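You operate a simulated robot arm through the tools that you are given. There is no shell and no other tool. Be economical: measure what you need, move in short steps, check, and stop when the job is done.

Carry out the task below with a simulated two-armed robot. There is one attempt and no reset: what you move stays moved.

## Task
Sweep the crumbs into the dustpan and empty it into the bin.
Fine: hold the pan still; brush and pan back, bin shut. Set down upright: hand brush. What is to be rubbed or washed off counts as gone when no trace of it is left.

It is judged by the outcome, as a careful person would: the job done as asked, and still so three seconds after it is handed in. It fails if anything else is knocked over, pushed out of place, dropped, spilled or broken.

## Robot
Two 6-joint arms with two-finger parallel grippers on one trunk, on a base that drives. Base frame: it is fixed to the floor where the robot stands at the start and does not move with it; the origin is under the middle of the robot, x ahead of it, y to its left, z up. Readings come in m, degrees, newtons and seconds.
The left shoulder is at the start at [0.08, 0.216, 1.581], the right one opposite. With the tool pointing down near the work surface each hand reaches from about 0.1 to 0.72 m from the robot's upright axis, wherever it stands, measured 20 degrees to its own side. Places, roughly: bin [0.5, -0.1, 0.2]; bin lid [0.5, -0.1, 0.4]; crumbs [-0.5, -0.7, 0.9]. Payload 3.43 kg a hand.
The TCP of each hand is the grasp point between the finger pads, 0.03 m short of the fingertips. In the tool frame z runs along the fingers and y along their closing line. The gripper opens to 0.094 m. The fingers are 0.028 m wide and 0.01 m thick; the gripper's body (0.05 by 0.096 m) begins 0.055 m behind the TCP.
Orientation is that of the tool frame in the base frame, as a unit quaternion [x, y, z, w]. With the fingers straight down and closing along the base's y, the tool's x points along the base's -x, its y along +y and its z along -z.

## Interface
- The arms move only by the tool move_arm. It takes "left_motion", "right_motion" or both (then of equal length, played together; a hand with none holds still); each is text: rows parted by semicolons, each of 7 numbers parted by spaces: the finger opening in m, from 0 to 0.094, then the shift along the tool's x, y, z in m, then the turn, a rotation vector about the tool's x, y, z in degrees. In form: grip tx ty tz rx ry rz; .... A call has 1 to 20 rows; each row shifts and turns the commanded pose from where the row before left it, along the tool's axes as they then stand. Each row takes 0.2 s and may step no farther than 0.05 m and 8.6 degrees from the row before; otherwise, or with a gripper value out of range, the whole call is refused. Where a pose cannot be reached the arm comes as near as it can. A force on the tool above 90 N (or 10 N above the force at the start of the call, whichever is more), or a blocked arm, ends the call early, and 0.2 s more pass. Each finger travels about 0.072 m/s and halts on what it meets, pressing with about 30 N; the grip force reading is that of the motor and also rises with nothing between the fingers. The clock runs only during rows and for 0.2 s after the last one: add rows that do not move to give the fingers time. The reply holds the time, the measured pose of the TCP, the force on the tool along the base axes, the opening and the grip force, in the units named above and with some noise, with the torque about the TCP (base axes, N m) and any sound that the robot's microphone picked up.
- Cameras (640 x 400 px; columns grow to the right, rows downward): "scene" is now at [0.0424, -0.0566, 1.7151]; the picture's right is [-0.98, -0.22, 0.00], its down [-0.21, 0.91, -0.36] and it looks along [0.08, -0.35, -0.93] (base axes); focal length 214 px, centre (320, 200). "left" rides on the left gripper at [0.076, -0.014, -0.103] in its tool frame; the picture's right is [0.18, 0.98, 0.00], its down [-0.75, 0.14, -0.64] and it looks along [-0.63, 0.12, 0.77] (tool axes); focal length 243 px, centre (320, 200). "right" rides on the right gripper at [0.076, 0.014, -0.103] in its tool frame; the picture's right is [-0.18, 0.98, 0.00], its down [-0.75, -0.14, -0.64] and it looks along [-0.63, -0.12, 0.77] (tool axes); focal length 243 px, centre (320, 200).
- camera(camera): a new picture of that camera. The clock stands still meanwhile.
- slide_trunk(by): slides the trunk up (or, below 0, down) by that many m; the arms and the scene camera ride with it, the base frame stays. It gives what a move gives, with no picture.
- base_move(legs): drives the robot by 1 to 6 legs, each [ahead, left, turn to the left] in m, m and degrees, along the robot's own axes; the way and the turn of a leg run together, so that a leg with both is an arc; at most 1.5 m and 180 degrees a leg. The arms and the cameras ride along, it lands a little off, and it stops where it bumps. It gives what a move gives.
- aim_head(pan, tilt): turns the head with the scene camera to pan (to the left, within 86 degrees either way) and tilt (down, from -29 to 69), counted from straight ahead of the robot. It gives what a move gives.
- measure_at(camera, pixels): there is no depth. For up to 12 entries [column, row, z] of the newest picture of that camera ("zoom" is the newest enlarged one), the place [x, y] in the base frame at which the ray of that pixel passes the height z, good to about 0.003 m. The clock stands still meanwhile.
- close_up(camera, box): a new picture of the part [left, top, right, bottom] of that camera's present view, enlarged. The clock stands still meanwhile.
- close_job(): hands the job in; it is judged then, once.

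Keep the steps short. Do not move on a guess: measure, check each grasp and each placing, and mend mistakes. In all there are 80 turns and 58 pictures (those below and enlarged ones count). Leave the grippers open and the arms clear of the work at the hand-in unless told otherwise, and finish with a single line.

The tools are called after ">>>" as name(argument=value, ...) on one line, values as JSON. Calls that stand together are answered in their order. move_arm: Moves the arms, as the interface text tells. Its arguments: {"type":"object","properties":{"left_motion":{"type":"string"},"right_motion":{"type":"string"}},"required":[]} The other tools are called the same way: slide_trunk (by) slides the trunk up or down; base_move (legs) drives the base; aim_head (pan, tilt) turns the head that bears the scene camera; camera (camera) takes a picture; measure_at (camera, pixels) gives the place at which the rays of pixels pass given heights; close_up (camera, box) takes an enlarged picture of a part of a camera's view; close_job () hands the job in.

At the start:

```text
time_s: 0.0
left_tool_pos: [0.631, -0.0894, 1.2148]
left_tool_rot: [0.001, 1.0, 0.001, 0.0]
left_force: [0.5, -0.4, 1.1]
left_torque: [0.01, -0.02, 0.0]
left_finger_gap: 0.094
left_gripper_force: 0.0
right_tool_pos: [0.3005, -0.3493, 1.0004]
right_tool_rot: [0.0, 1.0, 0.0, 0.0]
right_force: [-0.1, -0.7, -0.4]
right_torque: [0.06, -0.03, -0.01]
right_finger_gap: 0.0941
right_gripper_force: 0.2
trunk travel left (down, up): [-0.811, 0.029]
robot x, y, heading: [0.0017, -0.0002, 0.1]
head pan, tilt: [-77.2, 68.8]
```

scene: 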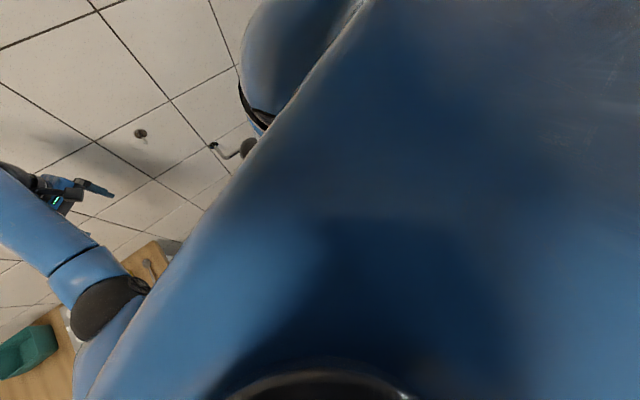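
right: 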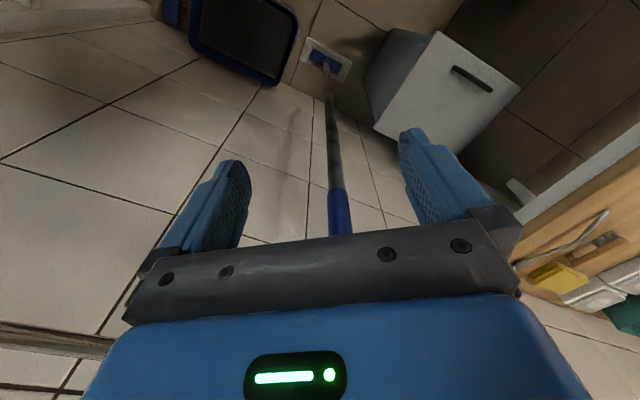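
left: 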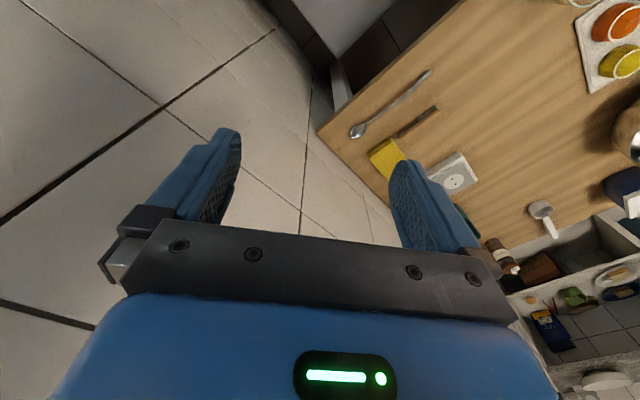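

The head looks at the robot's own shoulder. I'll aim it ahead and down to see the surroundings.

>>> aim_head(pan=-20, tilt=40)

>>> camera(camera="scene")

>>> aim_head(pan=-86, tilt=25)

>>> camera(camera="scene")

```text
time_s: 1.3
left_tool_pos: [0.6313, -0.0901, 1.2162]
left_tool_rot: [0.0, 1.0, 0.0, 0.0]
left_force: [-0.1, 0.1, -0.1]
left_torque: [-0.02, 0.01, -0.01]
left_finger_gap: 0.0936
left_gripper_force: 0.1
right_tool_pos: [0.3005, -0.3503, 0.9997]
right_tool_rot: [0.0, 1.0, 0.0, 0.0]
right_force: [-0.5, -0.1, 0.6]
right_torque: [-0.02, -0.04, -0.03]
right_finger_gap: 0.0939
right_gripper_force: 0.1
trunk travel left (down, up): [-0.811, 0.029]
robot x, y, heading: [-0.0032, -0.0028, 0.2]
head pan, tilt: [-20.0, 40.0]
```

```text
54 pictures are left
```

scene: 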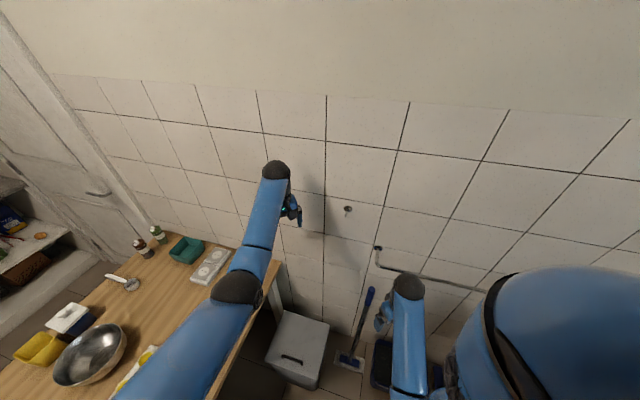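

```text
time_s: 2.6
left_tool_pos: [0.6319, -0.0893, 1.2145]
left_tool_rot: [0.0, 1.0, 0.0, 0.0]
left_force: [0.6, -0.2, -0.4]
left_torque: [-0.01, -0.01, 0.01]
left_finger_gap: 0.094
left_gripper_force: 0.0
right_tool_pos: [0.2978, -0.3499, 0.9998]
right_tool_rot: [0.0, 1.0, 0.0, 0.0]
right_force: [-0.4, -0.8, -0.2]
right_torque: [-0.02, 0.0, -0.01]
right_finger_gap: 0.0941
right_gripper_force: 0.1
trunk travel left (down, up): [-0.811, 0.029]
robot x, y, heading: [-0.0017, -0.0011, 0.1]
head pan, tilt: [-85.9, 25.0]
```

```text
53 pictures are left
```

scene: 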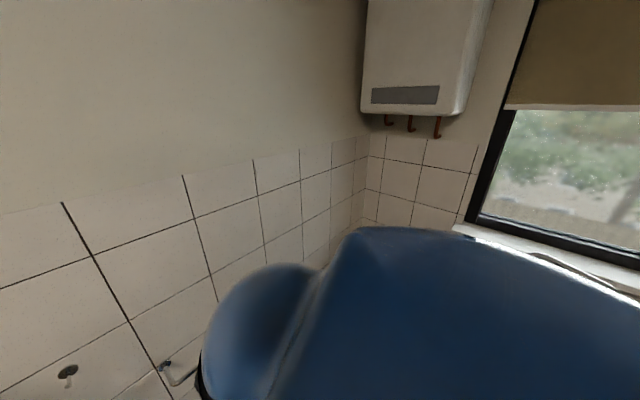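

Bin is ahead at (298,350), worktop on the left. The crumbs are behind right, out of view. I'll look left as well for the layout.

>>> aim_head(pan=60, tilt=40)

>>> camera(camera="scene")

```text
time_s: 4.9
left_tool_pos: [0.6311, -0.089, 1.2149]
left_tool_rot: [0.0, 1.0, 0.0, 0.0]
left_force: [-0.7, 0.5, -1.0]
left_torque: [0.02, -0.01, 0.0]
left_finger_gap: 0.0942
left_gripper_force: 0.0
right_tool_pos: [0.3003, -0.3502, 1.0008]
right_tool_rot: [0.0, 1.0, 0.0, 0.0]
right_force: [-0.1, 0.5, -0.7]
right_torque: [0.02, 0.0, -0.02]
right_finger_gap: 0.094
right_gripper_force: 0.1
trunk travel left (down, up): [-0.811, 0.029]
robot x, y, heading: [0.0007, -0.0022, -0.3]
head pan, tilt: [60.0, 40.0]
```

```text
52 pictures are left
```

scene: 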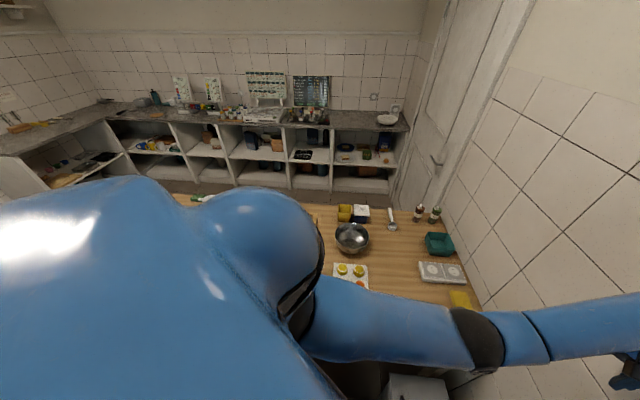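

To see behind, I first draw the left arm back and raise the right hand to 1.2 m, then turn right in stages.

>>> move_arm(left_motion="0.094 0.045 0 0 0 0 0;0.094 0.045 0.01 0 0 0 0;0.094 0.045 0.02 0 0 0 0;0.094 0.045 0.02 0 0 0 0;0.094 0.045 0.02 0 0 0 0;0.094 0.045 0.02 0 0 0 0", right_motion="0.094 0 0 -0.04 0 0 0;0.094 0 0 -0.04 0 0 0;0.094 0 0 -0.04 0 0 0;0.094 0 0 -0.04 0 0 0;0.094 0 0 -0.04 0 0 0;0.094 0 0 0 0 0 0")

>>> base_move(legs=[[0, 0, -45]])

>>> aim_head(pan=-60, tilt=40)

>>> camera(camera="scene")

```text
time_s: 6.3
left_tool_pos: [0.4853, -0.0779, 1.0712]
left_tool_rot: [0.0, 1.0, -0.001, 0.002]
left_force: [0.8, 0.2, -0.7]
left_torque: [0.02, -0.04, 0.04]
left_finger_gap: 0.0943
left_gripper_force: 0.1
left hand out of reach, approached as far as the arm can: row 1, 2, 3, 4, 5, 6
right_tool_pos: [0.2805, -0.3398, 1.0201]
right_tool_rot: [-0.001, 1.0, -0.002, 0.003]
right_force: [0.0, 0.2, 0.4]
right_torque: [0.04, -0.03, 0.0]
right_finger_gap: 0.0942
right_gripper_force: 0.1
right hand out of reach, approached as far as the arm can: row 1, 2, 3, 4, 5
trunk travel left (down, up): [-0.811, 0.029]
robot x, y, heading: [0.0033, -0.0005, 0.2]
head pan, tilt: [60.0, 40.0]
```

```text
time_s: 8.7
left_tool_pos: [0.2992, -0.3919, 1.0704]
left_tool_rot: [0.369, 0.929, -0.001, 0.0]
left_force: [0.8, 0.2, 0.6]
left_torque: [0.0, -0.02, -0.02]
left_finger_gap: 0.0941
left_gripper_force: 0.1
right_tool_pos: [-0.0304, -0.4404, 1.0191]
right_tool_rot: [0.369, 0.929, -0.001, 0.001]
right_force: [-0.2, 0.9, 0.5]
right_torque: [-0.01, 0.0, 0.0]
right_finger_gap: 0.0942
right_gripper_force: 0.2
trunk travel left (down, up): [-0.811, 0.029]
robot x, y, heading: [-0.0006, 0.001, -43.5]
head pan, tilt: [60.0, 40.0]
```

```text
time_s: 10.7
left_tool_pos: [0.2988, -0.3917, 1.0701]
left_tool_rot: [0.37, 0.929, -0.002, 0.0]
left_force: [-0.4, 0.1, -0.1]
left_torque: [0.03, 0.01, 0.02]
left_finger_gap: 0.094
left_gripper_force: 0.1
right_tool_pos: [-0.0305, -0.4407, 1.0188]
right_tool_rot: [0.369, 0.929, -0.001, 0.001]
right_force: [-0.3, -0.4, 1.0]
right_torque: [0.01, -0.01, 0.01]
right_finger_gap: 0.0941
right_gripper_force: 0.1
trunk travel left (down, up): [-0.811, 0.029]
robot x, y, heading: [-0.0005, -0.0033, -43.5]
head pan, tilt: [-60.0, 40.0]
```

```text
51 pictures are left
```

scene: 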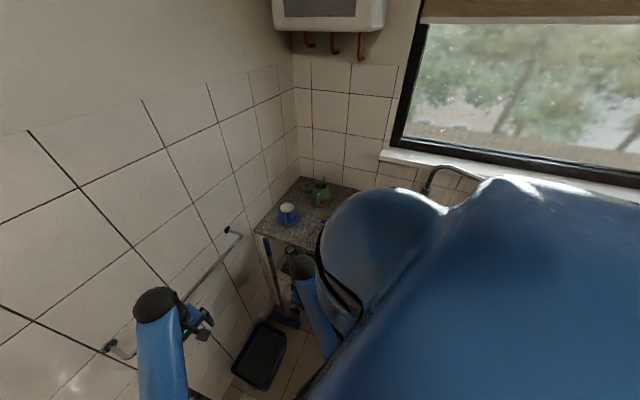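

A counter lies ahead with the window over it. Right-hand height 1.02 at radius 0.44. I turn another 60° and look with the head straight-ish.

>>> base_move(legs=[[0, 0, -40]])

>>> aim_head(pan=-25, tilt=50)

>>> camera(camera="scene")

```text
time_s: 13.0
left_tool_pos: [-0.0194, -0.4915, 1.0706]
left_tool_rot: [0.663, 0.748, -0.002, 0.0]
left_force: [0.7, -0.3, -0.8]
left_torque: [-0.02, -0.01, -0.03]
left_finger_gap: 0.0936
left_gripper_force: 0.1
right_tool_pos: [-0.3043, -0.32, 1.0175]
right_tool_rot: [0.663, 0.748, -0.002, 0.001]
right_force: [-0.1, -0.3, 0.5]
right_torque: [0.0, -0.02, -0.01]
right_finger_gap: 0.0939
right_gripper_force: 0.0
trunk travel left (down, up): [-0.811, 0.029]
robot x, y, heading: [-0.0012, -0.0006, -82.7]
head pan, tilt: [-60.0, 40.0]
```

```text
time_s: 14.0
left_tool_pos: [-0.0197, -0.4921, 1.0706]
left_tool_rot: [0.664, 0.748, -0.001, 0.0]
left_force: [0.1, -0.6, -0.3]
left_torque: [-0.04, -0.01, -0.02]
left_finger_gap: 0.094
left_gripper_force: 0.0
right_tool_pos: [-0.3039, -0.3196, 1.0191]
right_tool_rot: [0.663, 0.748, -0.002, 0.0]
right_force: [0.3, 0.8, 0.5]
right_torque: [0.04, -0.02, -0.01]
right_finger_gap: 0.0939
right_gripper_force: 0.0
trunk travel left (down, up): [-0.811, 0.029]
robot x, y, heading: [-0.0003, 0.0012, -83.1]
head pan, tilt: [-25.0, 50.0]
```

```text
50 pictures are left
```

scene: 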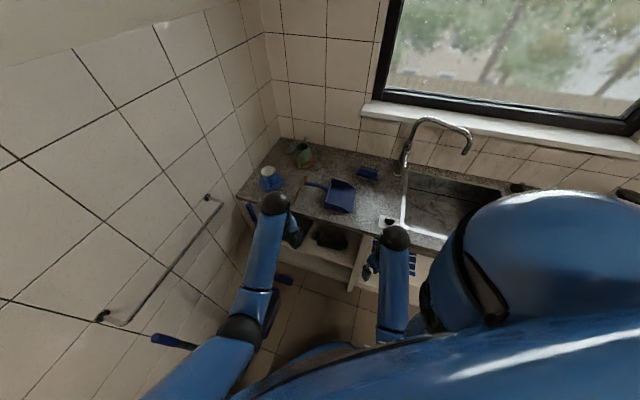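

I see a blue dustpan at (340,195) and perhaps the brush at (369,173). Enlarging.

>>> close_up(camera="scene", box=[230, 130, 470, 280])

>>> measure_at(camera="scene", pixels=[[340, 195, 0.88], [369, 173, 0.9], [310, 184, 0.9], [285, 140, 0.88], [395, 215, 0.88], [240, 195, 0.88]])

```text
2.67 times, centred on (350, 205) of scene
```

zoom: 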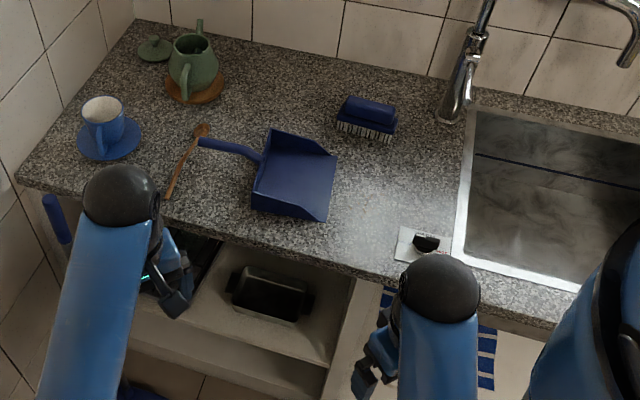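

```text
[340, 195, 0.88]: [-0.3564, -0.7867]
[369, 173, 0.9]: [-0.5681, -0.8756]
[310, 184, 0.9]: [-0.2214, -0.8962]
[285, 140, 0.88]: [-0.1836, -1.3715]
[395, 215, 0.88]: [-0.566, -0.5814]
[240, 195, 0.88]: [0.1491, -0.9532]
```

The pan's mouth faces right (-x), brush stands behind it; crumbs must lie between pan and sink. Check the floor/space at the right with the right hand camera before shifting over.

>>> aim_head(pan=-80, tilt=10)

>>> camera(camera="scene")

>>> camera(camera="right")

```text
time_s: 15.2
left_tool_pos: [-0.0205, -0.4926, 1.0708]
left_tool_rot: [0.664, 0.748, -0.002, 0.001]
left_force: [0.7, 0.1, 0.3]
left_torque: [-0.02, 0.02, 0.01]
left_finger_gap: 0.0942
left_gripper_force: 0.0
right_tool_pos: [-0.3036, -0.32, 1.0193]
right_tool_rot: [0.663, 0.748, -0.002, 0.001]
right_force: [0.0, -0.2, -0.4]
right_torque: [-0.01, 0.01, 0.01]
right_finger_gap: 0.0942
right_gripper_force: 0.0
trunk travel left (down, up): [-0.811, 0.029]
robot x, y, heading: [0.003, -0.0023, -82.9]
head pan, tilt: [-80.0, 10.0]
```

```text
48 pictures are left
```

scene: 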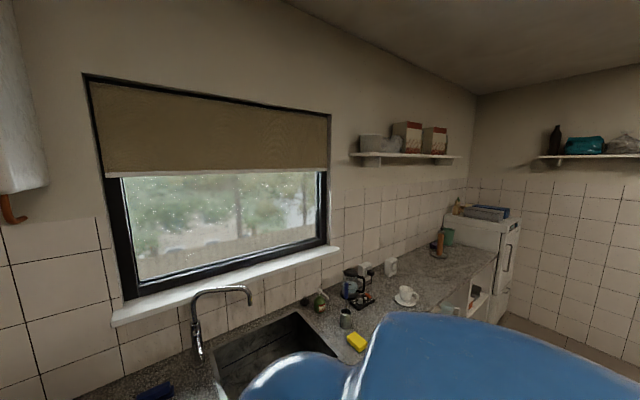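

```text
47 pictures are left
```

right: 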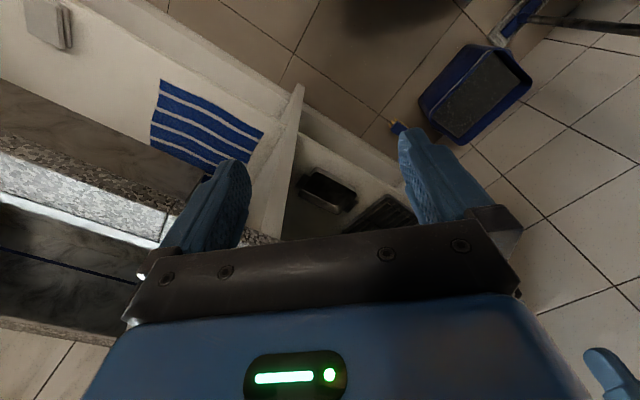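

The aisle to the right is open floor alongside the counter. Shift right 0.35 m and square up to the counter.

>>> base_move(legs=[[0, 0, -7], [0, 0.0, 0], [0, -0.35, 0]])

>>> aim_head(pan=0, tilt=50)

>>> camera(camera="scene")

```text
time_s: 18.4
left_tool_pos: [-0.4205, -0.489, 1.0712]
left_tool_rot: [0.704, 0.71, -0.002, 0.0]
left_force: [1.1, 0.4, 0.0]
left_torque: [0.0, -0.01, 0.0]
left_finger_gap: 0.094
left_gripper_force: 0.0
right_tool_pos: [-0.6839, -0.2847, 1.019]
right_tool_rot: [0.704, 0.71, -0.003, -0.001]
right_force: [1.1, 0.2, 0.1]
right_torque: [-0.04, 0.0, -0.02]
right_finger_gap: 0.0939
right_gripper_force: 0.0
trunk travel left (down, up): [-0.811, 0.029]
robot x, y, heading: [-0.3478, -0.0047, -89.3]
head pan, tilt: [-80.0, 10.0]
```

```text
time_s: 19.9
left_tool_pos: [-0.4214, -0.488, 1.0697]
left_tool_rot: [0.704, 0.71, -0.001, 0.0]
left_force: [0.7, -0.2, -1.0]
left_torque: [-0.01, 0.0, -0.02]
left_finger_gap: 0.0941
left_gripper_force: 0.1
right_tool_pos: [-0.6866, -0.2848, 1.018]
right_tool_rot: [0.704, 0.71, -0.002, 0.0]
right_force: [-0.1, 1.0, 0.0]
right_torque: [0.01, 0.02, 0.01]
right_finger_gap: 0.0942
right_gripper_force: 0.0
trunk travel left (down, up): [-0.811, 0.029]
robot x, y, heading: [-0.3541, -0.0031, -89.6]
head pan, tilt: [0.0, 50.0]
```

```text
46 pictures are left
```

scene: 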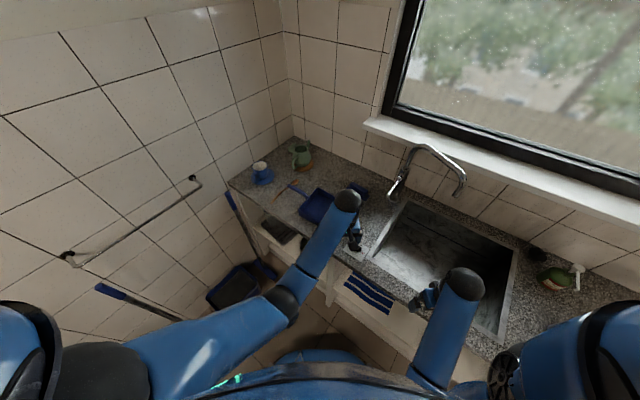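

The counter runs at about 27° to the base frame (front edge from (0.15,-0.95) to (-0.57,-0.58)), so the facing heading is about -117°. I tuck the left hand beside the body first, then move the base to about (-0.22,-0.36) facing the counter.

>>> move_arm(left_motion="0.094 0.02 0.04 0.005 0 0 0;0.094 0.02 0.04 0.005 0 0 0;0.094 0.02 0.04 0.005 0 0 0;0.094 0.02 0.04 0.005 0 0 0;0.094 0.02 0.04 0.005 0 0 0;0.094 0.02 0.04 0.005 0 0 0;0.094 0.02 0.04 0.005 0 0 0;0.094 0.02 0.04 0.005 0 0 0;0.094 0.02 0.04 0 0 0 0;0.094 0.02 0.04 0 0 0 0")

>>> base_move(legs=[[0, 0, -27]])

>>> camera(camera="scene")

```text
time_s: 22.1
left_tool_pos: [-0.0325, -0.2969, 0.9973]
left_tool_rot: [0.704, 0.71, -0.002, 0.0]
left_force: [-0.8, -0.3, -0.4]
left_torque: [0.04, 0.0, 0.01]
left_finger_gap: 0.094
left_gripper_force: 0.1
left hand out of reach, approached as far as the arm can: row 1, 2, 3
right_tool_pos: [-0.6871, -0.284, 1.0184]
right_tool_rot: [0.704, 0.71, -0.002, 0.001]
right_force: [-0.1, 0.0, 0.0]
right_torque: [0.0, -0.03, 0.02]
right_finger_gap: 0.094
right_gripper_force: 0.0
trunk travel left (down, up): [-0.811, 0.029]
robot x, y, heading: [-0.3462, -0.0028, -89.3]
head pan, tilt: [0.0, 50.0]
```

```text
time_s: 23.8
left_tool_pos: [-0.1952, -0.4063, 0.9973]
left_tool_rot: [0.847, 0.531, -0.001, 0.001]
left_force: [0.4, -0.4, -0.5]
left_torque: [0.0, 0.03, -0.02]
left_finger_gap: 0.0939
left_gripper_force: 0.0
right_tool_pos: [-0.7764, -0.1064, 1.0181]
right_tool_rot: [0.847, 0.531, -0.002, 0.0]
right_force: [-0.5, -0.7, -0.6]
right_torque: [0.01, -0.03, 0.0]
right_finger_gap: 0.0942
right_gripper_force: 0.2
trunk travel left (down, up): [-0.811, 0.029]
robot x, y, heading: [-0.3502, 0.0001, -115.6]
head pan, tilt: [0.0, 50.0]
```

```text
45 pictures are left
```

scene: 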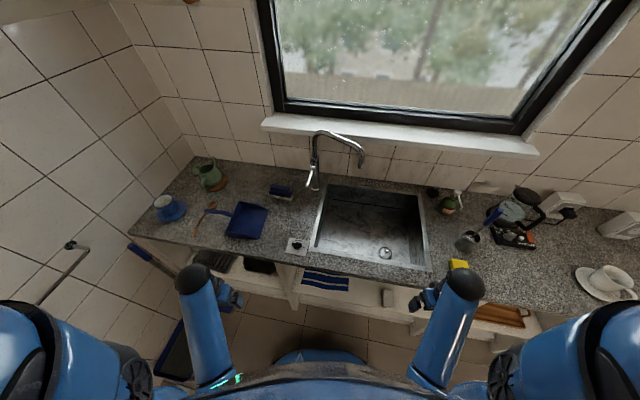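

Measure edge points and objects from this clean view.

>>> measure_at(camera="scene", pixels=[[131, 233, 0.88], [290, 262, 0.88], [420, 286, 0.88], [520, 306, 0.88], [245, 220, 0.88], [282, 192, 0.9], [212, 210, 0.9]])

>>> close_up(camera="scene", box=[140, 150, 340, 275])

```text
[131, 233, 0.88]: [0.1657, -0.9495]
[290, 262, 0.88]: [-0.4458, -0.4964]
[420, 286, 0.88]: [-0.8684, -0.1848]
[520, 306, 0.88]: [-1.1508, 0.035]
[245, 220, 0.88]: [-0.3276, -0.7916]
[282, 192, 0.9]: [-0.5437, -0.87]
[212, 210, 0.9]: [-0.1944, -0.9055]
```

```text
3.20 times, centred on (240, 212) of scene
```

zoom: 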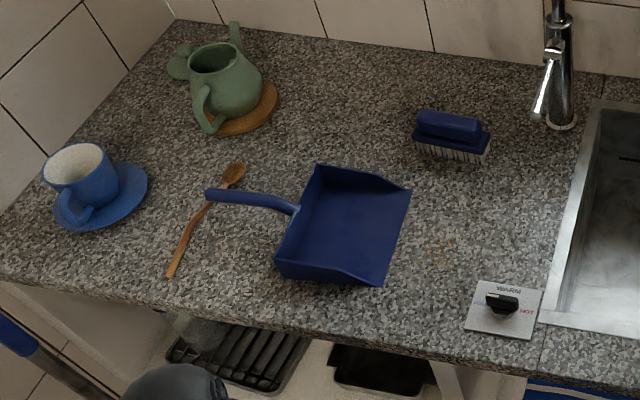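

Edge direction is 143.6°, so facing heading is -126.4°. Front edge lies 0.665 m from the origin along that heading. I check the floor tray location before driving sideways.

>>> measure_at(camera="scene", pixels=[[172, 350, 0.05], [160, 375, 0.02], [185, 322, 0.05], [145, 253, 0.7], [270, 225, 0.88], [278, 228, 0.88]])

>>> base_move(legs=[[0, 0, -11]])

>>> aim_head(pan=35, tilt=60)

>>> camera(camera="scene")

```text
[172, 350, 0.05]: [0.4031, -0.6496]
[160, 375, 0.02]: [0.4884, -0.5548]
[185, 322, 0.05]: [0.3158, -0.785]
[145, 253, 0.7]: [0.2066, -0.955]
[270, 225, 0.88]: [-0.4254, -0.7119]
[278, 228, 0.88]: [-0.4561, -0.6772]
```

```text
time_s: 25.0
left_tool_pos: [-0.277, -0.4281, 0.9973]
left_tool_rot: [0.894, 0.447, -0.001, -0.001]
left_force: [0.6, 0.4, 0.1]
left_torque: [-0.02, -0.02, 0.02]
left_finger_gap: 0.0941
left_gripper_force: 0.0
right_tool_pos: [-0.7887, -0.0219, 1.0201]
right_tool_rot: [0.894, 0.447, -0.003, 0.0]
right_force: [0.9, 0.0, -0.4]
right_torque: [0.0, -0.02, 0.03]
right_finger_gap: 0.094
right_gripper_force: 0.0
trunk travel left (down, up): [-0.811, 0.029]
robot x, y, heading: [-0.3513, 0.0012, -127.0]
head pan, tilt: [0.0, 50.0]
```

```text
time_s: 26.0
left_tool_pos: [-0.2786, -0.4288, 0.9975]
left_tool_rot: [0.894, 0.447, -0.001, 0.001]
left_force: [0.1, 0.5, 0.0]
left_torque: [0.05, -0.05, 0.0]
left_finger_gap: 0.094
left_gripper_force: 0.1
right_tool_pos: [-0.7883, -0.0208, 1.0177]
right_tool_rot: [0.894, 0.447, -0.002, 0.001]
right_force: [-0.4, -0.2, -0.6]
right_torque: [-0.03, 0.01, -0.01]
right_finger_gap: 0.0939
right_gripper_force: 0.2
trunk travel left (down, up): [-0.811, 0.029]
robot x, y, heading: [-0.3486, -0.0021, -126.8]
head pan, tilt: [35.0, 60.0]
```

```text
43 pictures are left
```

scene: 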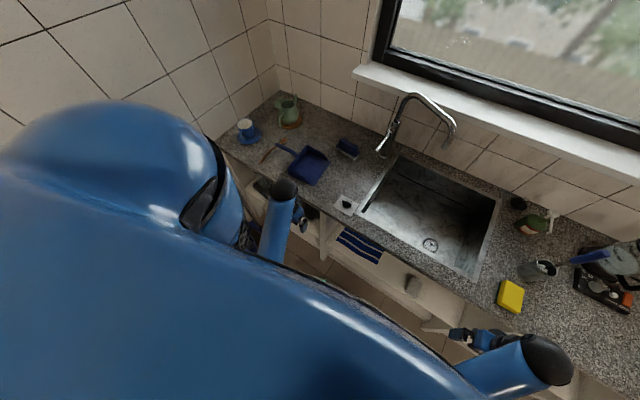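

Tray sits near (0.4,-0.65), 0.55 m+ from the goal stand point; fine. Drive left 0.36 and ahead 0.12.

>>> base_move(legs=[[0, 0.36, 0], [0.12, 0, 0]])

>>> aim_head(pan=0, tilt=60)

>>> camera(camera="scene")

```text
time_s: 29.1
left_tool_pos: [-0.0626, -0.7338, 0.9995]
left_tool_rot: [0.893, 0.45, -0.002, 0.0]
left_force: [0.1, 0.6, 0.0]
left_torque: [-0.02, 0.05, 0.0]
left_finger_gap: 0.0938
left_gripper_force: 0.0
right_tool_pos: [-0.5759, -0.3283, 1.0197]
right_tool_rot: [0.893, 0.449, -0.004, 0.001]
right_force: [0.3, 0.4, 0.6]
right_torque: [-0.01, 0.05, 0.0]
right_finger_gap: 0.0941
right_gripper_force: 0.0
trunk travel left (down, up): [-0.811, 0.029]
robot x, y, heading: [-0.1366, -0.3073, -126.7]
head pan, tilt: [35.0, 60.0]
```

```text
time_s: 30.1
left_tool_pos: [-0.066, -0.735, 0.9983]
left_tool_rot: [0.893, 0.45, 0.0, -0.001]
left_force: [-0.6, 0.0, 0.0]
left_torque: [0.0, 0.03, -0.02]
left_finger_gap: 0.0941
left_gripper_force: 0.0
right_tool_pos: [-0.5802, -0.3323, 1.0194]
right_tool_rot: [0.893, 0.449, -0.001, -0.001]
right_force: [1.1, -0.2, -0.7]
right_torque: [0.02, 0.0, -0.01]
right_finger_gap: 0.0941
right_gripper_force: 0.1
trunk travel left (down, up): [-0.811, 0.029]
robot x, y, heading: [-0.139, -0.3094, -126.8]
head pan, tilt: [0.0, 60.0]
```

```text
42 pictures are left
```

scene: 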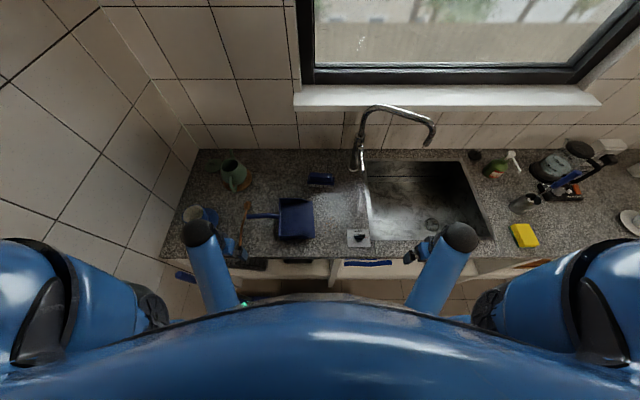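

Squared up nicely. Enlarge the work zone.

>>> close_up(camera="scene", box=[220, 155, 380, 255])

>>> camera(camera="left")

```text
4.00 times, centred on (300, 205) of scene
```

zoom: 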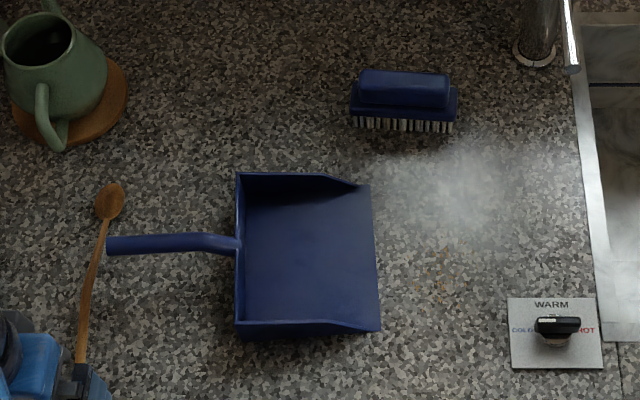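

```text
40 pictures are left
```

left: 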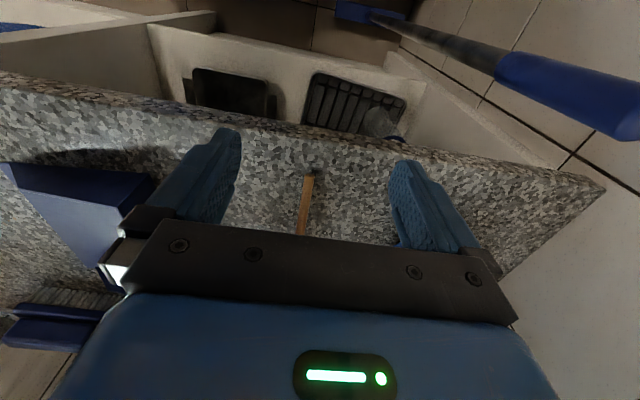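

Measure key points of pan, brush, crumbs and calibrate the counter height using the spoon tip seen by two cameras.

>>> measure_at(camera="zoom", pixels=[[80, 362, 0.88], [80, 362, 0.9], [108, 245, 0.92], [235, 245, 0.92], [235, 335, 0.89], [380, 332, 0.89], [372, 185, 0.89], [237, 173, 0.92], [445, 270, 0.89], [405, 92, 0.95], [352, 115, 0.92], [456, 120, 0.92]])

>>> measure_at(camera="left", pixels=[[308, 178, 0.88], [308, 178, 0.9], [606, 182, 0.88]])

>>> measure_at(camera="scene", pixels=[[160, 258, 0.88], [160, 258, 0.9]])

```text
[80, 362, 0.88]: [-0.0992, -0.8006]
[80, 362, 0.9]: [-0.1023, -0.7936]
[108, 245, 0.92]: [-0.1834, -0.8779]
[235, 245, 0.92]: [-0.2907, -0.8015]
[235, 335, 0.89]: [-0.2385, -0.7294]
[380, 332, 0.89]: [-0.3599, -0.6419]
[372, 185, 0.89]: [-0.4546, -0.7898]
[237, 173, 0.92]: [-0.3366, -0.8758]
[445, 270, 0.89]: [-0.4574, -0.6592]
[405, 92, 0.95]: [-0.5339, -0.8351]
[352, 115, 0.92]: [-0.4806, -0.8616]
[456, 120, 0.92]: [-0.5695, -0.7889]
```

```text
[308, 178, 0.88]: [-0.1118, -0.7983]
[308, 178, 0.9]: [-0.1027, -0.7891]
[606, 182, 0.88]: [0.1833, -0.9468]
```

```text
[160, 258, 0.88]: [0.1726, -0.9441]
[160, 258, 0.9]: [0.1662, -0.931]
```

Counter height is about 0.89; handle, pan and brush all lie parallel to the edge. I move the right hand toward the brush (still higher and short of it) and turn the left wrist 90° so its fingers close across the pan handle.

>>> move_arm(left_motion="0.094 0 0 -0.003 0 0 -8.5;0.094 0 0 -0.003 0 0 -8.5;0.094 0 0 -0.003 0 0 -8.5;0.094 0 0 -0.003 0 0 -8.5;0.094 0 0 -0.003 0 0 -8.5;0.094 0 0 -0.003 0 0 -8.5;0.094 0 0 -0.003 0 0 -8.5;0.094 0 0 -0.003 0 0 -8.5;0.094 0 0 -0.003 0 0 -8.5;0.094 0 0 0 0 0 -8.5;0.094 0 0 0 0 0 -5", right_motion="0.094 -0.0267 0.0372 -0.005 0 0 0;0.094 -0.0267 0.0372 -0.005 0 0 0;0.094 -0.0267 0.0372 -0.005 0 0 0;0.094 -0.0267 0.0372 -0.005 0 0 0;0.094 -0.0267 0.0372 -0.005 0 0 0;0.094 -0.0267 0.0372 -0.005 0 0 0;0.094 -0.0267 0.0372 -0.005 0 0 0;0.094 -0.0267 0.0372 -0.005 0 0 0;0.094 -0.0267 0.0372 -0.005 0 0 0;0.094 0 0 0 0 0 0;0.094 0 0 0 0 0 0")

>>> camera(camera="right")

>>> camera(camera="left")

```text
time_s: 32.5
left_tool_pos: [-0.0651, -0.7333, 1.0177]
left_tool_rot: [0.312, 0.95, -0.002, -0.001]
left_force: [0.0, -0.1, -0.8]
left_torque: [-0.02, 0.01, -0.03]
left_finger_gap: 0.094
left_gripper_force: 0.0
left hand out of reach, approached as far as the arm can: row 8
right_tool_pos: [-0.453, -0.7229, 1.0366]
right_tool_rot: [0.893, 0.449, -0.001, 0.0]
right_force: [-0.4, 0.4, -0.3]
right_torque: [0.03, 0.0, -0.01]
right_finger_gap: 0.0939
right_gripper_force: 0.0
right hand out of reach, approached as far as the arm can: row 1, 2, 3, 4, 6
trunk travel left (down, up): [-0.811, 0.029]
robot x, y, heading: [-0.138, -0.3082, -126.5]
head pan, tilt: [0.0, 60.0]
```

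```text
39 pictures are left
```

right: 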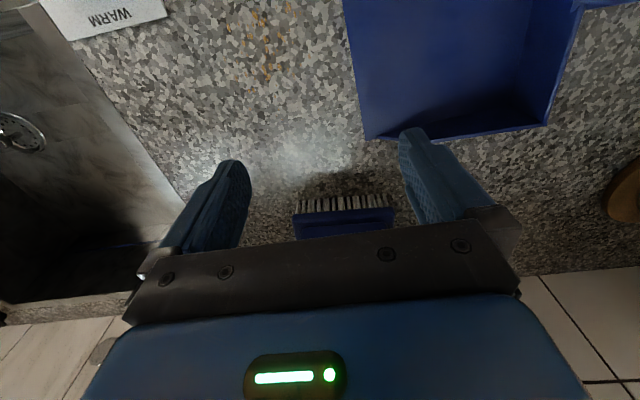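

```text
38 pictures are left
```

left: 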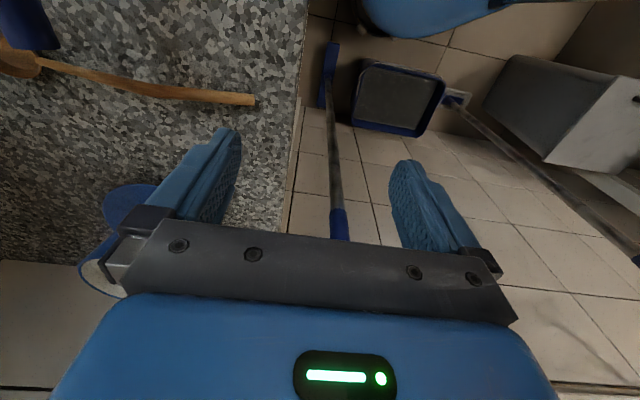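

The right camera sees the brush at (345,220), crumbs at (262,45) and the pan's far mouth corner at (368,138). Triangulate heights.

>>> measure_at(camera="right", pixels=[[75, 41, 0.88], [75, 41, 0.9], [168, 15, 0.9], [368, 138, 0.89], [264, 45, 0.89], [264, 20, 0.89], [262, 75, 0.89], [345, 212, 0.89], [295, 214, 0.89], [397, 208, 0.89], [294, 237, 0.92], [396, 229, 0.92]])

>>> measure_at(camera="scene", pixels=[[369, 229.5, 0.88], [369, 229.5, 0.9], [347, 229.5, 0.9]])

>>> close_up(camera="scene", box=[220, 155, 380, 255])

```text
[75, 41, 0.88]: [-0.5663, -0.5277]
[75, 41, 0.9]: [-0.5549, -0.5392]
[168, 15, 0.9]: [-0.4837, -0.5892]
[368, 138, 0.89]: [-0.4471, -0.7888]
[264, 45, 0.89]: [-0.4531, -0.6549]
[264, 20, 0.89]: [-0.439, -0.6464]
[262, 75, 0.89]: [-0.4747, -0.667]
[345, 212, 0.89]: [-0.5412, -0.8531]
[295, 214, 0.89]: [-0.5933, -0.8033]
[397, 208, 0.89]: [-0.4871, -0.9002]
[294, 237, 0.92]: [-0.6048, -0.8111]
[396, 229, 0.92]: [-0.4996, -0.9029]
```

```text
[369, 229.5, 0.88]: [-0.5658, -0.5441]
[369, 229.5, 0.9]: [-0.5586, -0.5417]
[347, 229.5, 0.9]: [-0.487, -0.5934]
```

```text
4.00 times, centred on (300, 205) of scene
```

zoom: 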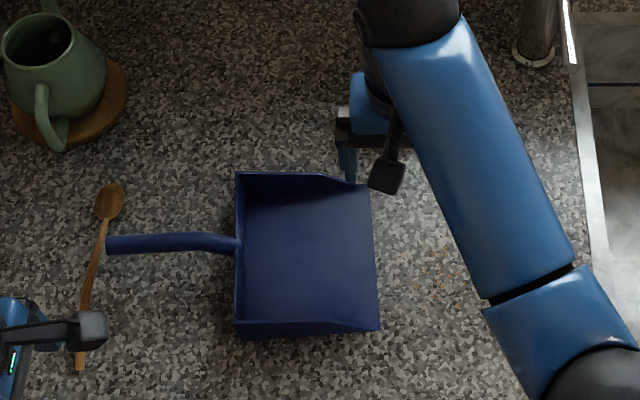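

Counter top is at z≈0.90 (plate corner agrees at that height). Next: rotate the right wrist 90° and go over the brush (high); left goes above the handle and tilts 30°.

>>> move_arm(left_motion="0.094 0.0183 -0.0376 0 0 0 0;0.094 0.0183 -0.0376 0 0 0 0;0.094 0.0183 -0.0376 0 0 0 0;0.094 0.0183 -0.0376 0 0 0 0;0.094 0.0183 -0.0376 0 0 0 0;0.094 0 0 0 0 7.5 0;0.094 0 0 0 0 7.5 0;0.094 0 0 0 0 7.5 0;0.094 0 0 0 0 7.5 0;0.094 0 0 0 0 0 0;0.094 0 0 0 0 0 0;0.094 0 0 0 0 0 0;0.094 0 0 0 0 0 0;0.094 0 0 0 0 0 0", right_motion="0.094 0 0 0 0 0 8.5;0.094 0 0 0 0 0 8.5;0.094 0 0 0 0 0 8.5;0.094 0 0 0 0 0 8.5;0.094 0 0 0 0 0 8.5;0.094 0 0 0 0 0 8.5;0.094 0 0 0 0 0 8.5;0.094 0 0 0 0 0 8.5;0.094 0 0 0 0 0 8.5;0.094 0 0 0 0 0 8.5;0.094 0 0 0 0 0 5;0.094 0 0.04 0 0 0 0;0.094 0 0.04 0 0 0 0;0.094 0 0.04 0 0 0 0")

>>> camera(camera="right")

>>> camera(camera="left")

```text
time_s: 35.5
left_tool_pos: [-0.249, -0.8321, 1.016]
left_tool_rot: [0.303, 0.917, 0.082, -0.246]
left_force: [-0.3, 0.6, -0.7]
left_torque: [-0.01, 0.06, 0.0]
left_finger_gap: 0.0939
left_gripper_force: 0.1
left hand out of reach, approached as far as the arm can: row 1
right_tool_pos: [-0.5249, -0.8211, 1.0336]
right_tool_rot: [0.95, -0.313, -0.002, 0.0]
right_force: [0.2, 0.5, 0.1]
right_torque: [0.01, -0.01, 0.0]
right_finger_gap: 0.094
right_gripper_force: 0.1
trunk travel left (down, up): [-0.811, 0.029]
robot x, y, heading: [-0.1411, -0.3116, -126.7]
head pan, tilt: [0.0, 60.0]
```

```text
36 pictures are left
```

right: 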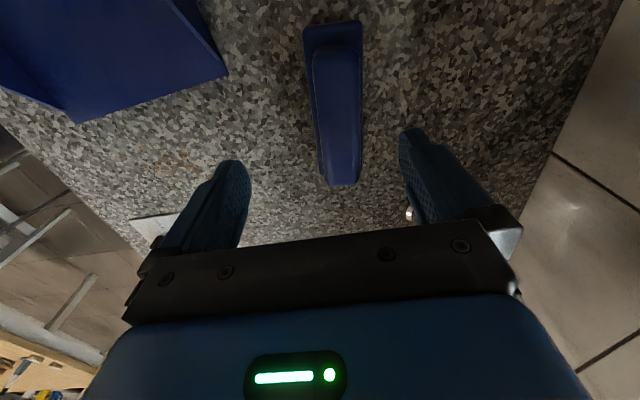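

```text
35 pictures are left
```

left: 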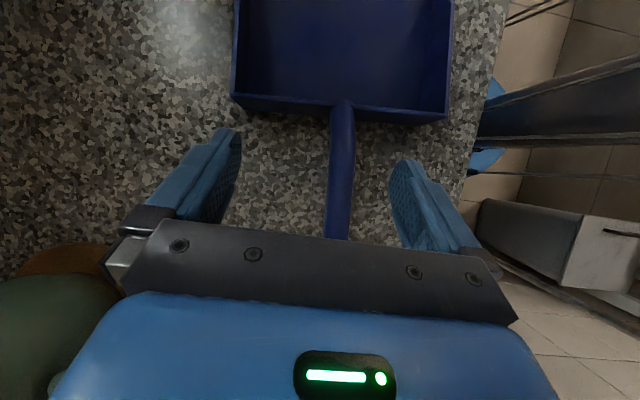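

Both hands see their targets well. Measuring brush top ends and pan handle at candidate heights from both views.

>>> measure_at(camera="right", pixels=[[342, 186, 0.95], [342, 186, 0.97], [338, 46, 0.95], [338, 46, 0.97], [314, 50, 0.96], [361, 46, 0.96], [333, 22, 0.93]])

>>> measure_at(camera="left", pixels=[[342, 105, 0.92], [342, 105, 0.94], [339, 180, 0.92], [339, 180, 0.94], [336, 236, 0.94], [344, 118, 0.9], [232, 95, 0.92], [446, 118, 0.92]])

>>> close_up(camera="scene", box=[220, 155, 380, 255])

```text
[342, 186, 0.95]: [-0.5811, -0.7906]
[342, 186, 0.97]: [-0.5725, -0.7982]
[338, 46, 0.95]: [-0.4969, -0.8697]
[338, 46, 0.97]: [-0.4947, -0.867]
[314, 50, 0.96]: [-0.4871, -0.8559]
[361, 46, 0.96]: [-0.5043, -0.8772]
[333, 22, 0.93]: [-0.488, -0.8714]
```

```text
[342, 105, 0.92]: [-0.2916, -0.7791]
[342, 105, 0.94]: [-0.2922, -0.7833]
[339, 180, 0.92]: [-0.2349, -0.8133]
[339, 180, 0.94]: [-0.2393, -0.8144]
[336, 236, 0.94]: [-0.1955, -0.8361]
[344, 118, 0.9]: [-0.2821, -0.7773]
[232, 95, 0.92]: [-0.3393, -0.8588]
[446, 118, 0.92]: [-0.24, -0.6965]
```

```text
4.00 times, centred on (300, 205) of scene
```

zoom: 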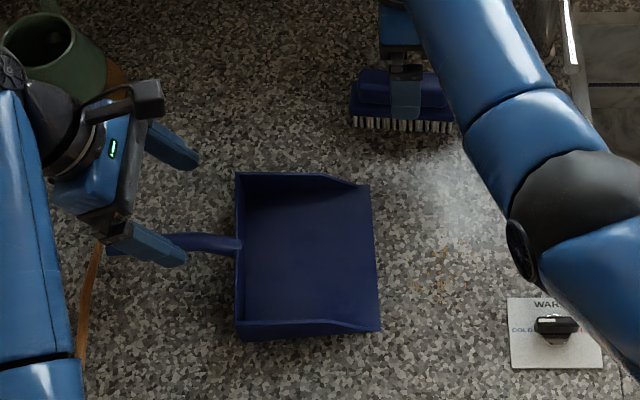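

Handle centre ≈ z 0.96. I need the brush's height precisely; measuring the scene view ends at several heights.

>>> measure_at(camera="zoom", pixels=[[357, 88, 0.94], [357, 88, 0.98], [449, 92, 0.94], [449, 92, 0.98], [351, 118, 0.92], [352, 127, 0.9], [452, 133, 0.9], [440, 260, 0.9]])

>>> measure_at(camera="right", pixels=[[338, 46, 0.94], [338, 46, 0.98], [342, 186, 0.94], [342, 186, 0.98], [303, 28, 0.92], [362, 22, 0.92], [326, 183, 0.92]])

>>> close_up(camera="right", box=[260, 0, 420, 200])

```text
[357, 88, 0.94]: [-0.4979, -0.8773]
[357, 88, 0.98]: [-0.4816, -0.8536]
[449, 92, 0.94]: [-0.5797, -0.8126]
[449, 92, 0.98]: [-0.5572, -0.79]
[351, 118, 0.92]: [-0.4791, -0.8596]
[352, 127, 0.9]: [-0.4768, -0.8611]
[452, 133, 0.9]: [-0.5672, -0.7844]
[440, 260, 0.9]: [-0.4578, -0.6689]
```

```text
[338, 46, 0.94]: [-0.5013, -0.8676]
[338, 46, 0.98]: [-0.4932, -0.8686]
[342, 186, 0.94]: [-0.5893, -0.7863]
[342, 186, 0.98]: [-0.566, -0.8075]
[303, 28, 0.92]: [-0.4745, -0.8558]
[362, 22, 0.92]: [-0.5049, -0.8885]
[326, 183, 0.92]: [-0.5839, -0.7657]
```

```text
2.00 times, centred on (340, 100) of right
```

zoom: 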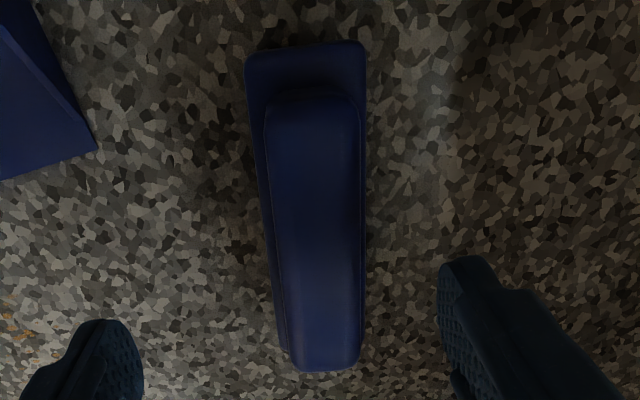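

Brush handle top ≈0.948, centre ≈(-0.539,-0.837); pan handle grasp point ≈(-0.245,-0.816,0.962). Descend both hands, still open, and check.

>>> move_arm(left_motion="0.094 0 0.0155 0 0 0 0;0.094 -0.0073 0 0.0166 0 0 0;0.094 -0.0073 0 0.0166 0 0 0;0.094 -0.0072 0 0.0166 0 0 0;0.094 0 0 0 0 0 0", right_motion="0.094 0 0.017 0 0 0 4;0.094 0 0 0.0255 0 0 0;0.094 0 0 0.0255 0 0 0;0.094 0 0 0.0255 0 0 0;0.094 0 0 0 0 0 0")

>>> camera(camera="right")

>>> camera(camera="left")

```text
time_s: 36.7
left_tool_pos: [-0.2474, -0.8171, 0.96]
left_tool_rot: [0.303, 0.917, 0.08, -0.246]
left_force: [-0.8, -0.2, -0.2]
left_torque: [-0.04, -0.03, 0.01]
left_finger_gap: 0.0941
left_gripper_force: 0.1
right_tool_pos: [-0.5314, -0.8272, 0.9615]
right_tool_rot: [0.938, -0.347, -0.002, 0.002]
right_force: [0.6, -0.5, 0.0]
right_torque: [0.04, -0.01, 0.02]
right_finger_gap: 0.094
right_gripper_force: 0.1
right hand out of reach, approached as far as the arm can: row 4
trunk travel left (down, up): [-0.811, 0.029]
robot x, y, heading: [-0.1363, -0.3095, -126.6]
head pan, tilt: [0.0, 60.0]
```

```text
32 pictures are left
```

right: 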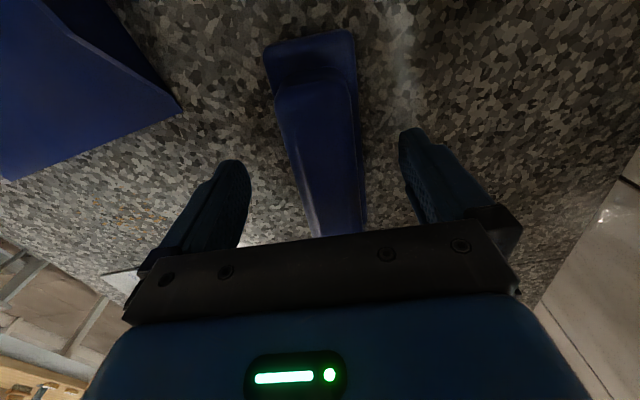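

```text
31 pictures are left
```

left: 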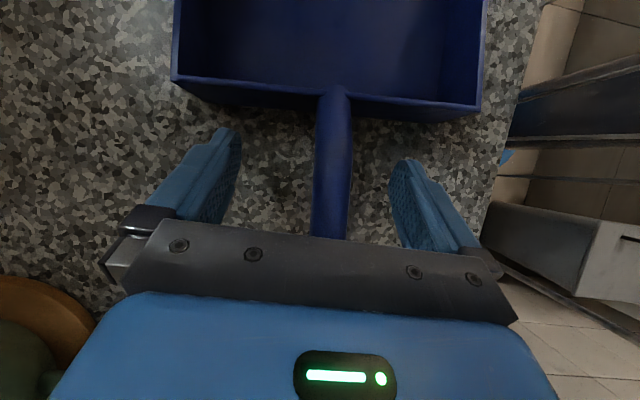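

Both hands straddle their targets. Right is at z 0.9615 (limit); try 3 mm more and close both gently.

>>> move_arm(left_motion="0.094 0 0 0 0 0 0;0.07 0 0 0 0 0 0;0.045 0 0 0 0 0 0;0.02 0 0 0 0 0 0;0.0 0 0 0 0 0 0;0.0 0 0 0 0 0 0;0.0 0 0 0 0 0 0", right_motion="0.094 0 0 0.003 0 0 0;0.07 0 0 0 0 0 0;0.045 0 0 0 0 0 0;0.02 0 0 0 0 0 0;0.0 0 0 0 0 0 0;0.0 0 0 0 0 0 0;0.0 0 0 0 0 0 0")

>>> camera(camera="right")

>>> camera(camera="left")

```text
time_s: 38.3
left_tool_pos: [-0.2466, -0.8171, 0.9595]
left_tool_rot: [0.302, 0.917, 0.08, -0.247]
left_force: [-0.5, -1.1, 2.7]
left_torque: [-0.04, 0.06, 0.14]
left_finger_gap: 0.0237
left_gripper_force: 29.7
right_tool_pos: [-0.5307, -0.8279, 0.9571]
right_tool_rot: [0.938, -0.347, -0.001, 0.001]
right_force: [0.9, 0.3, 3.1]
right_torque: [0.03, -0.06, 0.02]
right_finger_gap: 0.0411
right_gripper_force: 29.9
trunk travel left (down, up): [-0.811, 0.029]
robot x, y, heading: [-0.1376, -0.3091, -126.8]
head pan, tilt: [0.0, 60.0]
```

```text
30 pictures are left
```

right: 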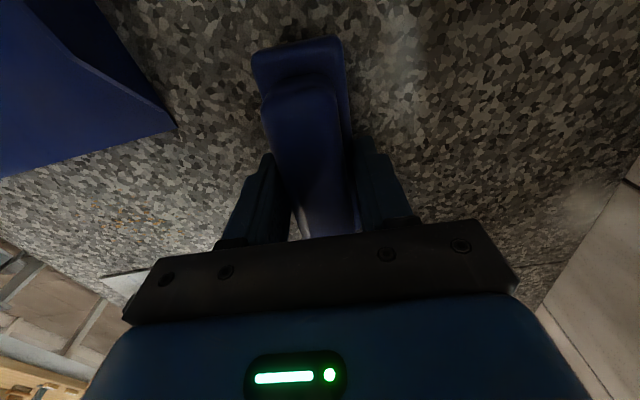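

```text
29 pictures are left
```

left: 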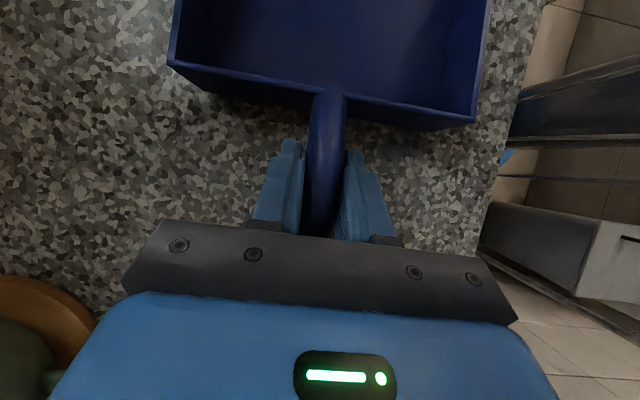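

Both gripped (gaps 23.7 and 41.1 mm, ~30 N). Homes noted. Lift the brush 5 cm, take it to the right of the crumbs, and turn it crosswise.

>>> move_arm(right_motion="0 0 0 -0.025 0 0 0;0 0 0 -0.025 0 0 0;0 -0.0252 -0.0312 0 0 0 0;0 -0.0252 -0.0312 0 0 0 0;0 -0.0252 -0.0312 0 0 0 0;0 -0.0252 -0.0312 0 0 0 0;0 -0.0252 -0.0312 0 0 0 0;0 0 0 0 0 0 -8.545;0 0 0 0 0 0 -8.545;0 0 0 0 0 0 -8.545;0 0 0 0 0 0 -8.545;0 0 0 0 0 0 -8.545;0 0 0 0 0 0 -8.545;0 0 0 0 0 0 -8.545;0 0 0 0 0 0 -8.545;0 0 0 0 0 0 -8.545;0 0 0 0 0 0 -8.545;0 0 0 0 0 0 -8.545")

>>> camera(camera="right")

>>> close_up(camera="scene", box=[220, 155, 380, 255])

```text
time_s: 39.9
left_tool_pos: [-0.2408, -0.8111, 0.962]
left_tool_rot: [0.302, 0.918, 0.079, -0.247]
left_force: [-0.2, 0.7, -1.0]
left_torque: [-0.1, -0.13, 0.06]
left_finger_gap: 0.0236
left_gripper_force: 30.1
right_tool_pos: [-0.5713, -0.8038, 0.9477]
right_tool_rot: [0.939, -0.345, 0.001, 0.017]
right_force: [19.3, 12.7, 48.6]
right_torque: [1.84, -0.37, -0.64]
right_finger_gap: 0.0422
right_gripper_force: 29.8
right hand out of reach, approached as far as the arm can: row 1, 2, 3, 4, 5, 6, 7
trunk travel left (down, up): [-0.811, 0.029]
robot x, y, heading: [-0.1368, -0.3106, -126.3]
head pan, tilt: [0.0, 60.0]
stopped in row 7 (right hand): the force on the tool passed its limit at 104 N (the readings are from after the stop); the commanded pose is now the measured one
```

```text
28 pictures are left
```

right: 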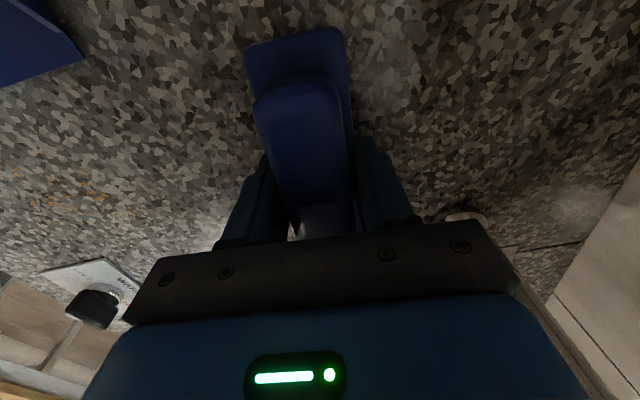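

```text
4.00 times, centred on (300, 205) of scene
```

zoom: 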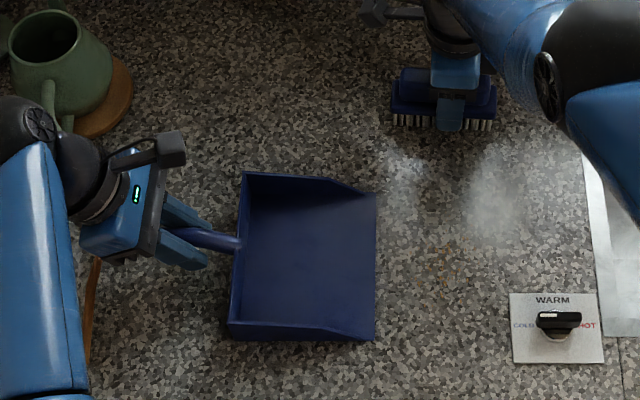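

The arm hit its wrist limit and slid right and down, pressing on the counter (brush still held; pan nudged slightly). I relieve it: turn the wrist back toward neutral while lifting in small steps.

>>> move_arm(right_motion="0 0 0 -0.01 0 0 0;0 0 0 -0.005 0 0 -6;0 0 0 -0.01 0 0 -8")

```text
time_s: 40.7
left_tool_pos: [-0.2467, -0.8169, 0.9602]
left_tool_rot: [0.302, 0.917, 0.08, -0.248]
left_force: [-2.5, -1.5, 7.8]
left_torque: [0.16, 0.28, 0.16]
left_finger_gap: 0.0234
left_gripper_force: 30.1
right_tool_pos: [-0.5806, -0.812, 0.9571]
right_tool_rot: [0.974, -0.228, 0.001, 0.013]
right_force: [0.1, -0.4, -1.6]
right_torque: [-0.01, 0.05, 0.02]
right_finger_gap: 0.0414
right_gripper_force: 29.9
right hand out of reach, approached as far as the arm can: row 1, 2, 3
trunk travel left (down, up): [-0.811, 0.029]
robot x, y, heading: [-0.1396, -0.3119, -126.5]
head pan, tilt: [0.0, 60.0]
```

Left hand is back at its home. Right still limited; pull it back toward the robot while turning and rising.

>>> move_arm(right_motion="0 0.003 -0.02 -0.004 0 0 0;0 0.003 -0.02 -0.006 0 0 -4;0 0.003 -0.02 -0.006 0 0 -6;0 0 0 -0.006 0 0 -6")

```text
time_s: 41.7
left_tool_pos: [-0.2454, -0.8177, 0.9599]
left_tool_rot: [0.302, 0.918, 0.08, -0.246]
left_force: [-3.8, -3.9, 9.7]
left_torque: [0.25, 0.33, 0.09]
left_finger_gap: 0.0235
left_gripper_force: 29.8
right_tool_pos: [-0.5665, -0.8147, 0.9519]
right_tool_rot: [0.996, -0.089, -0.001, 0.014]
right_force: [0.1, 0.3, -1.0]
right_torque: [0.04, 0.03, 0.01]
right_finger_gap: 0.0415
right_gripper_force: 30.4
right hand out of reach, approached as far as the arm can: row 1, 2, 3
trunk travel left (down, up): [-0.811, 0.029]
robot x, y, heading: [-0.138, -0.308, -126.4]
head pan, tilt: [0.0, 60.0]
```

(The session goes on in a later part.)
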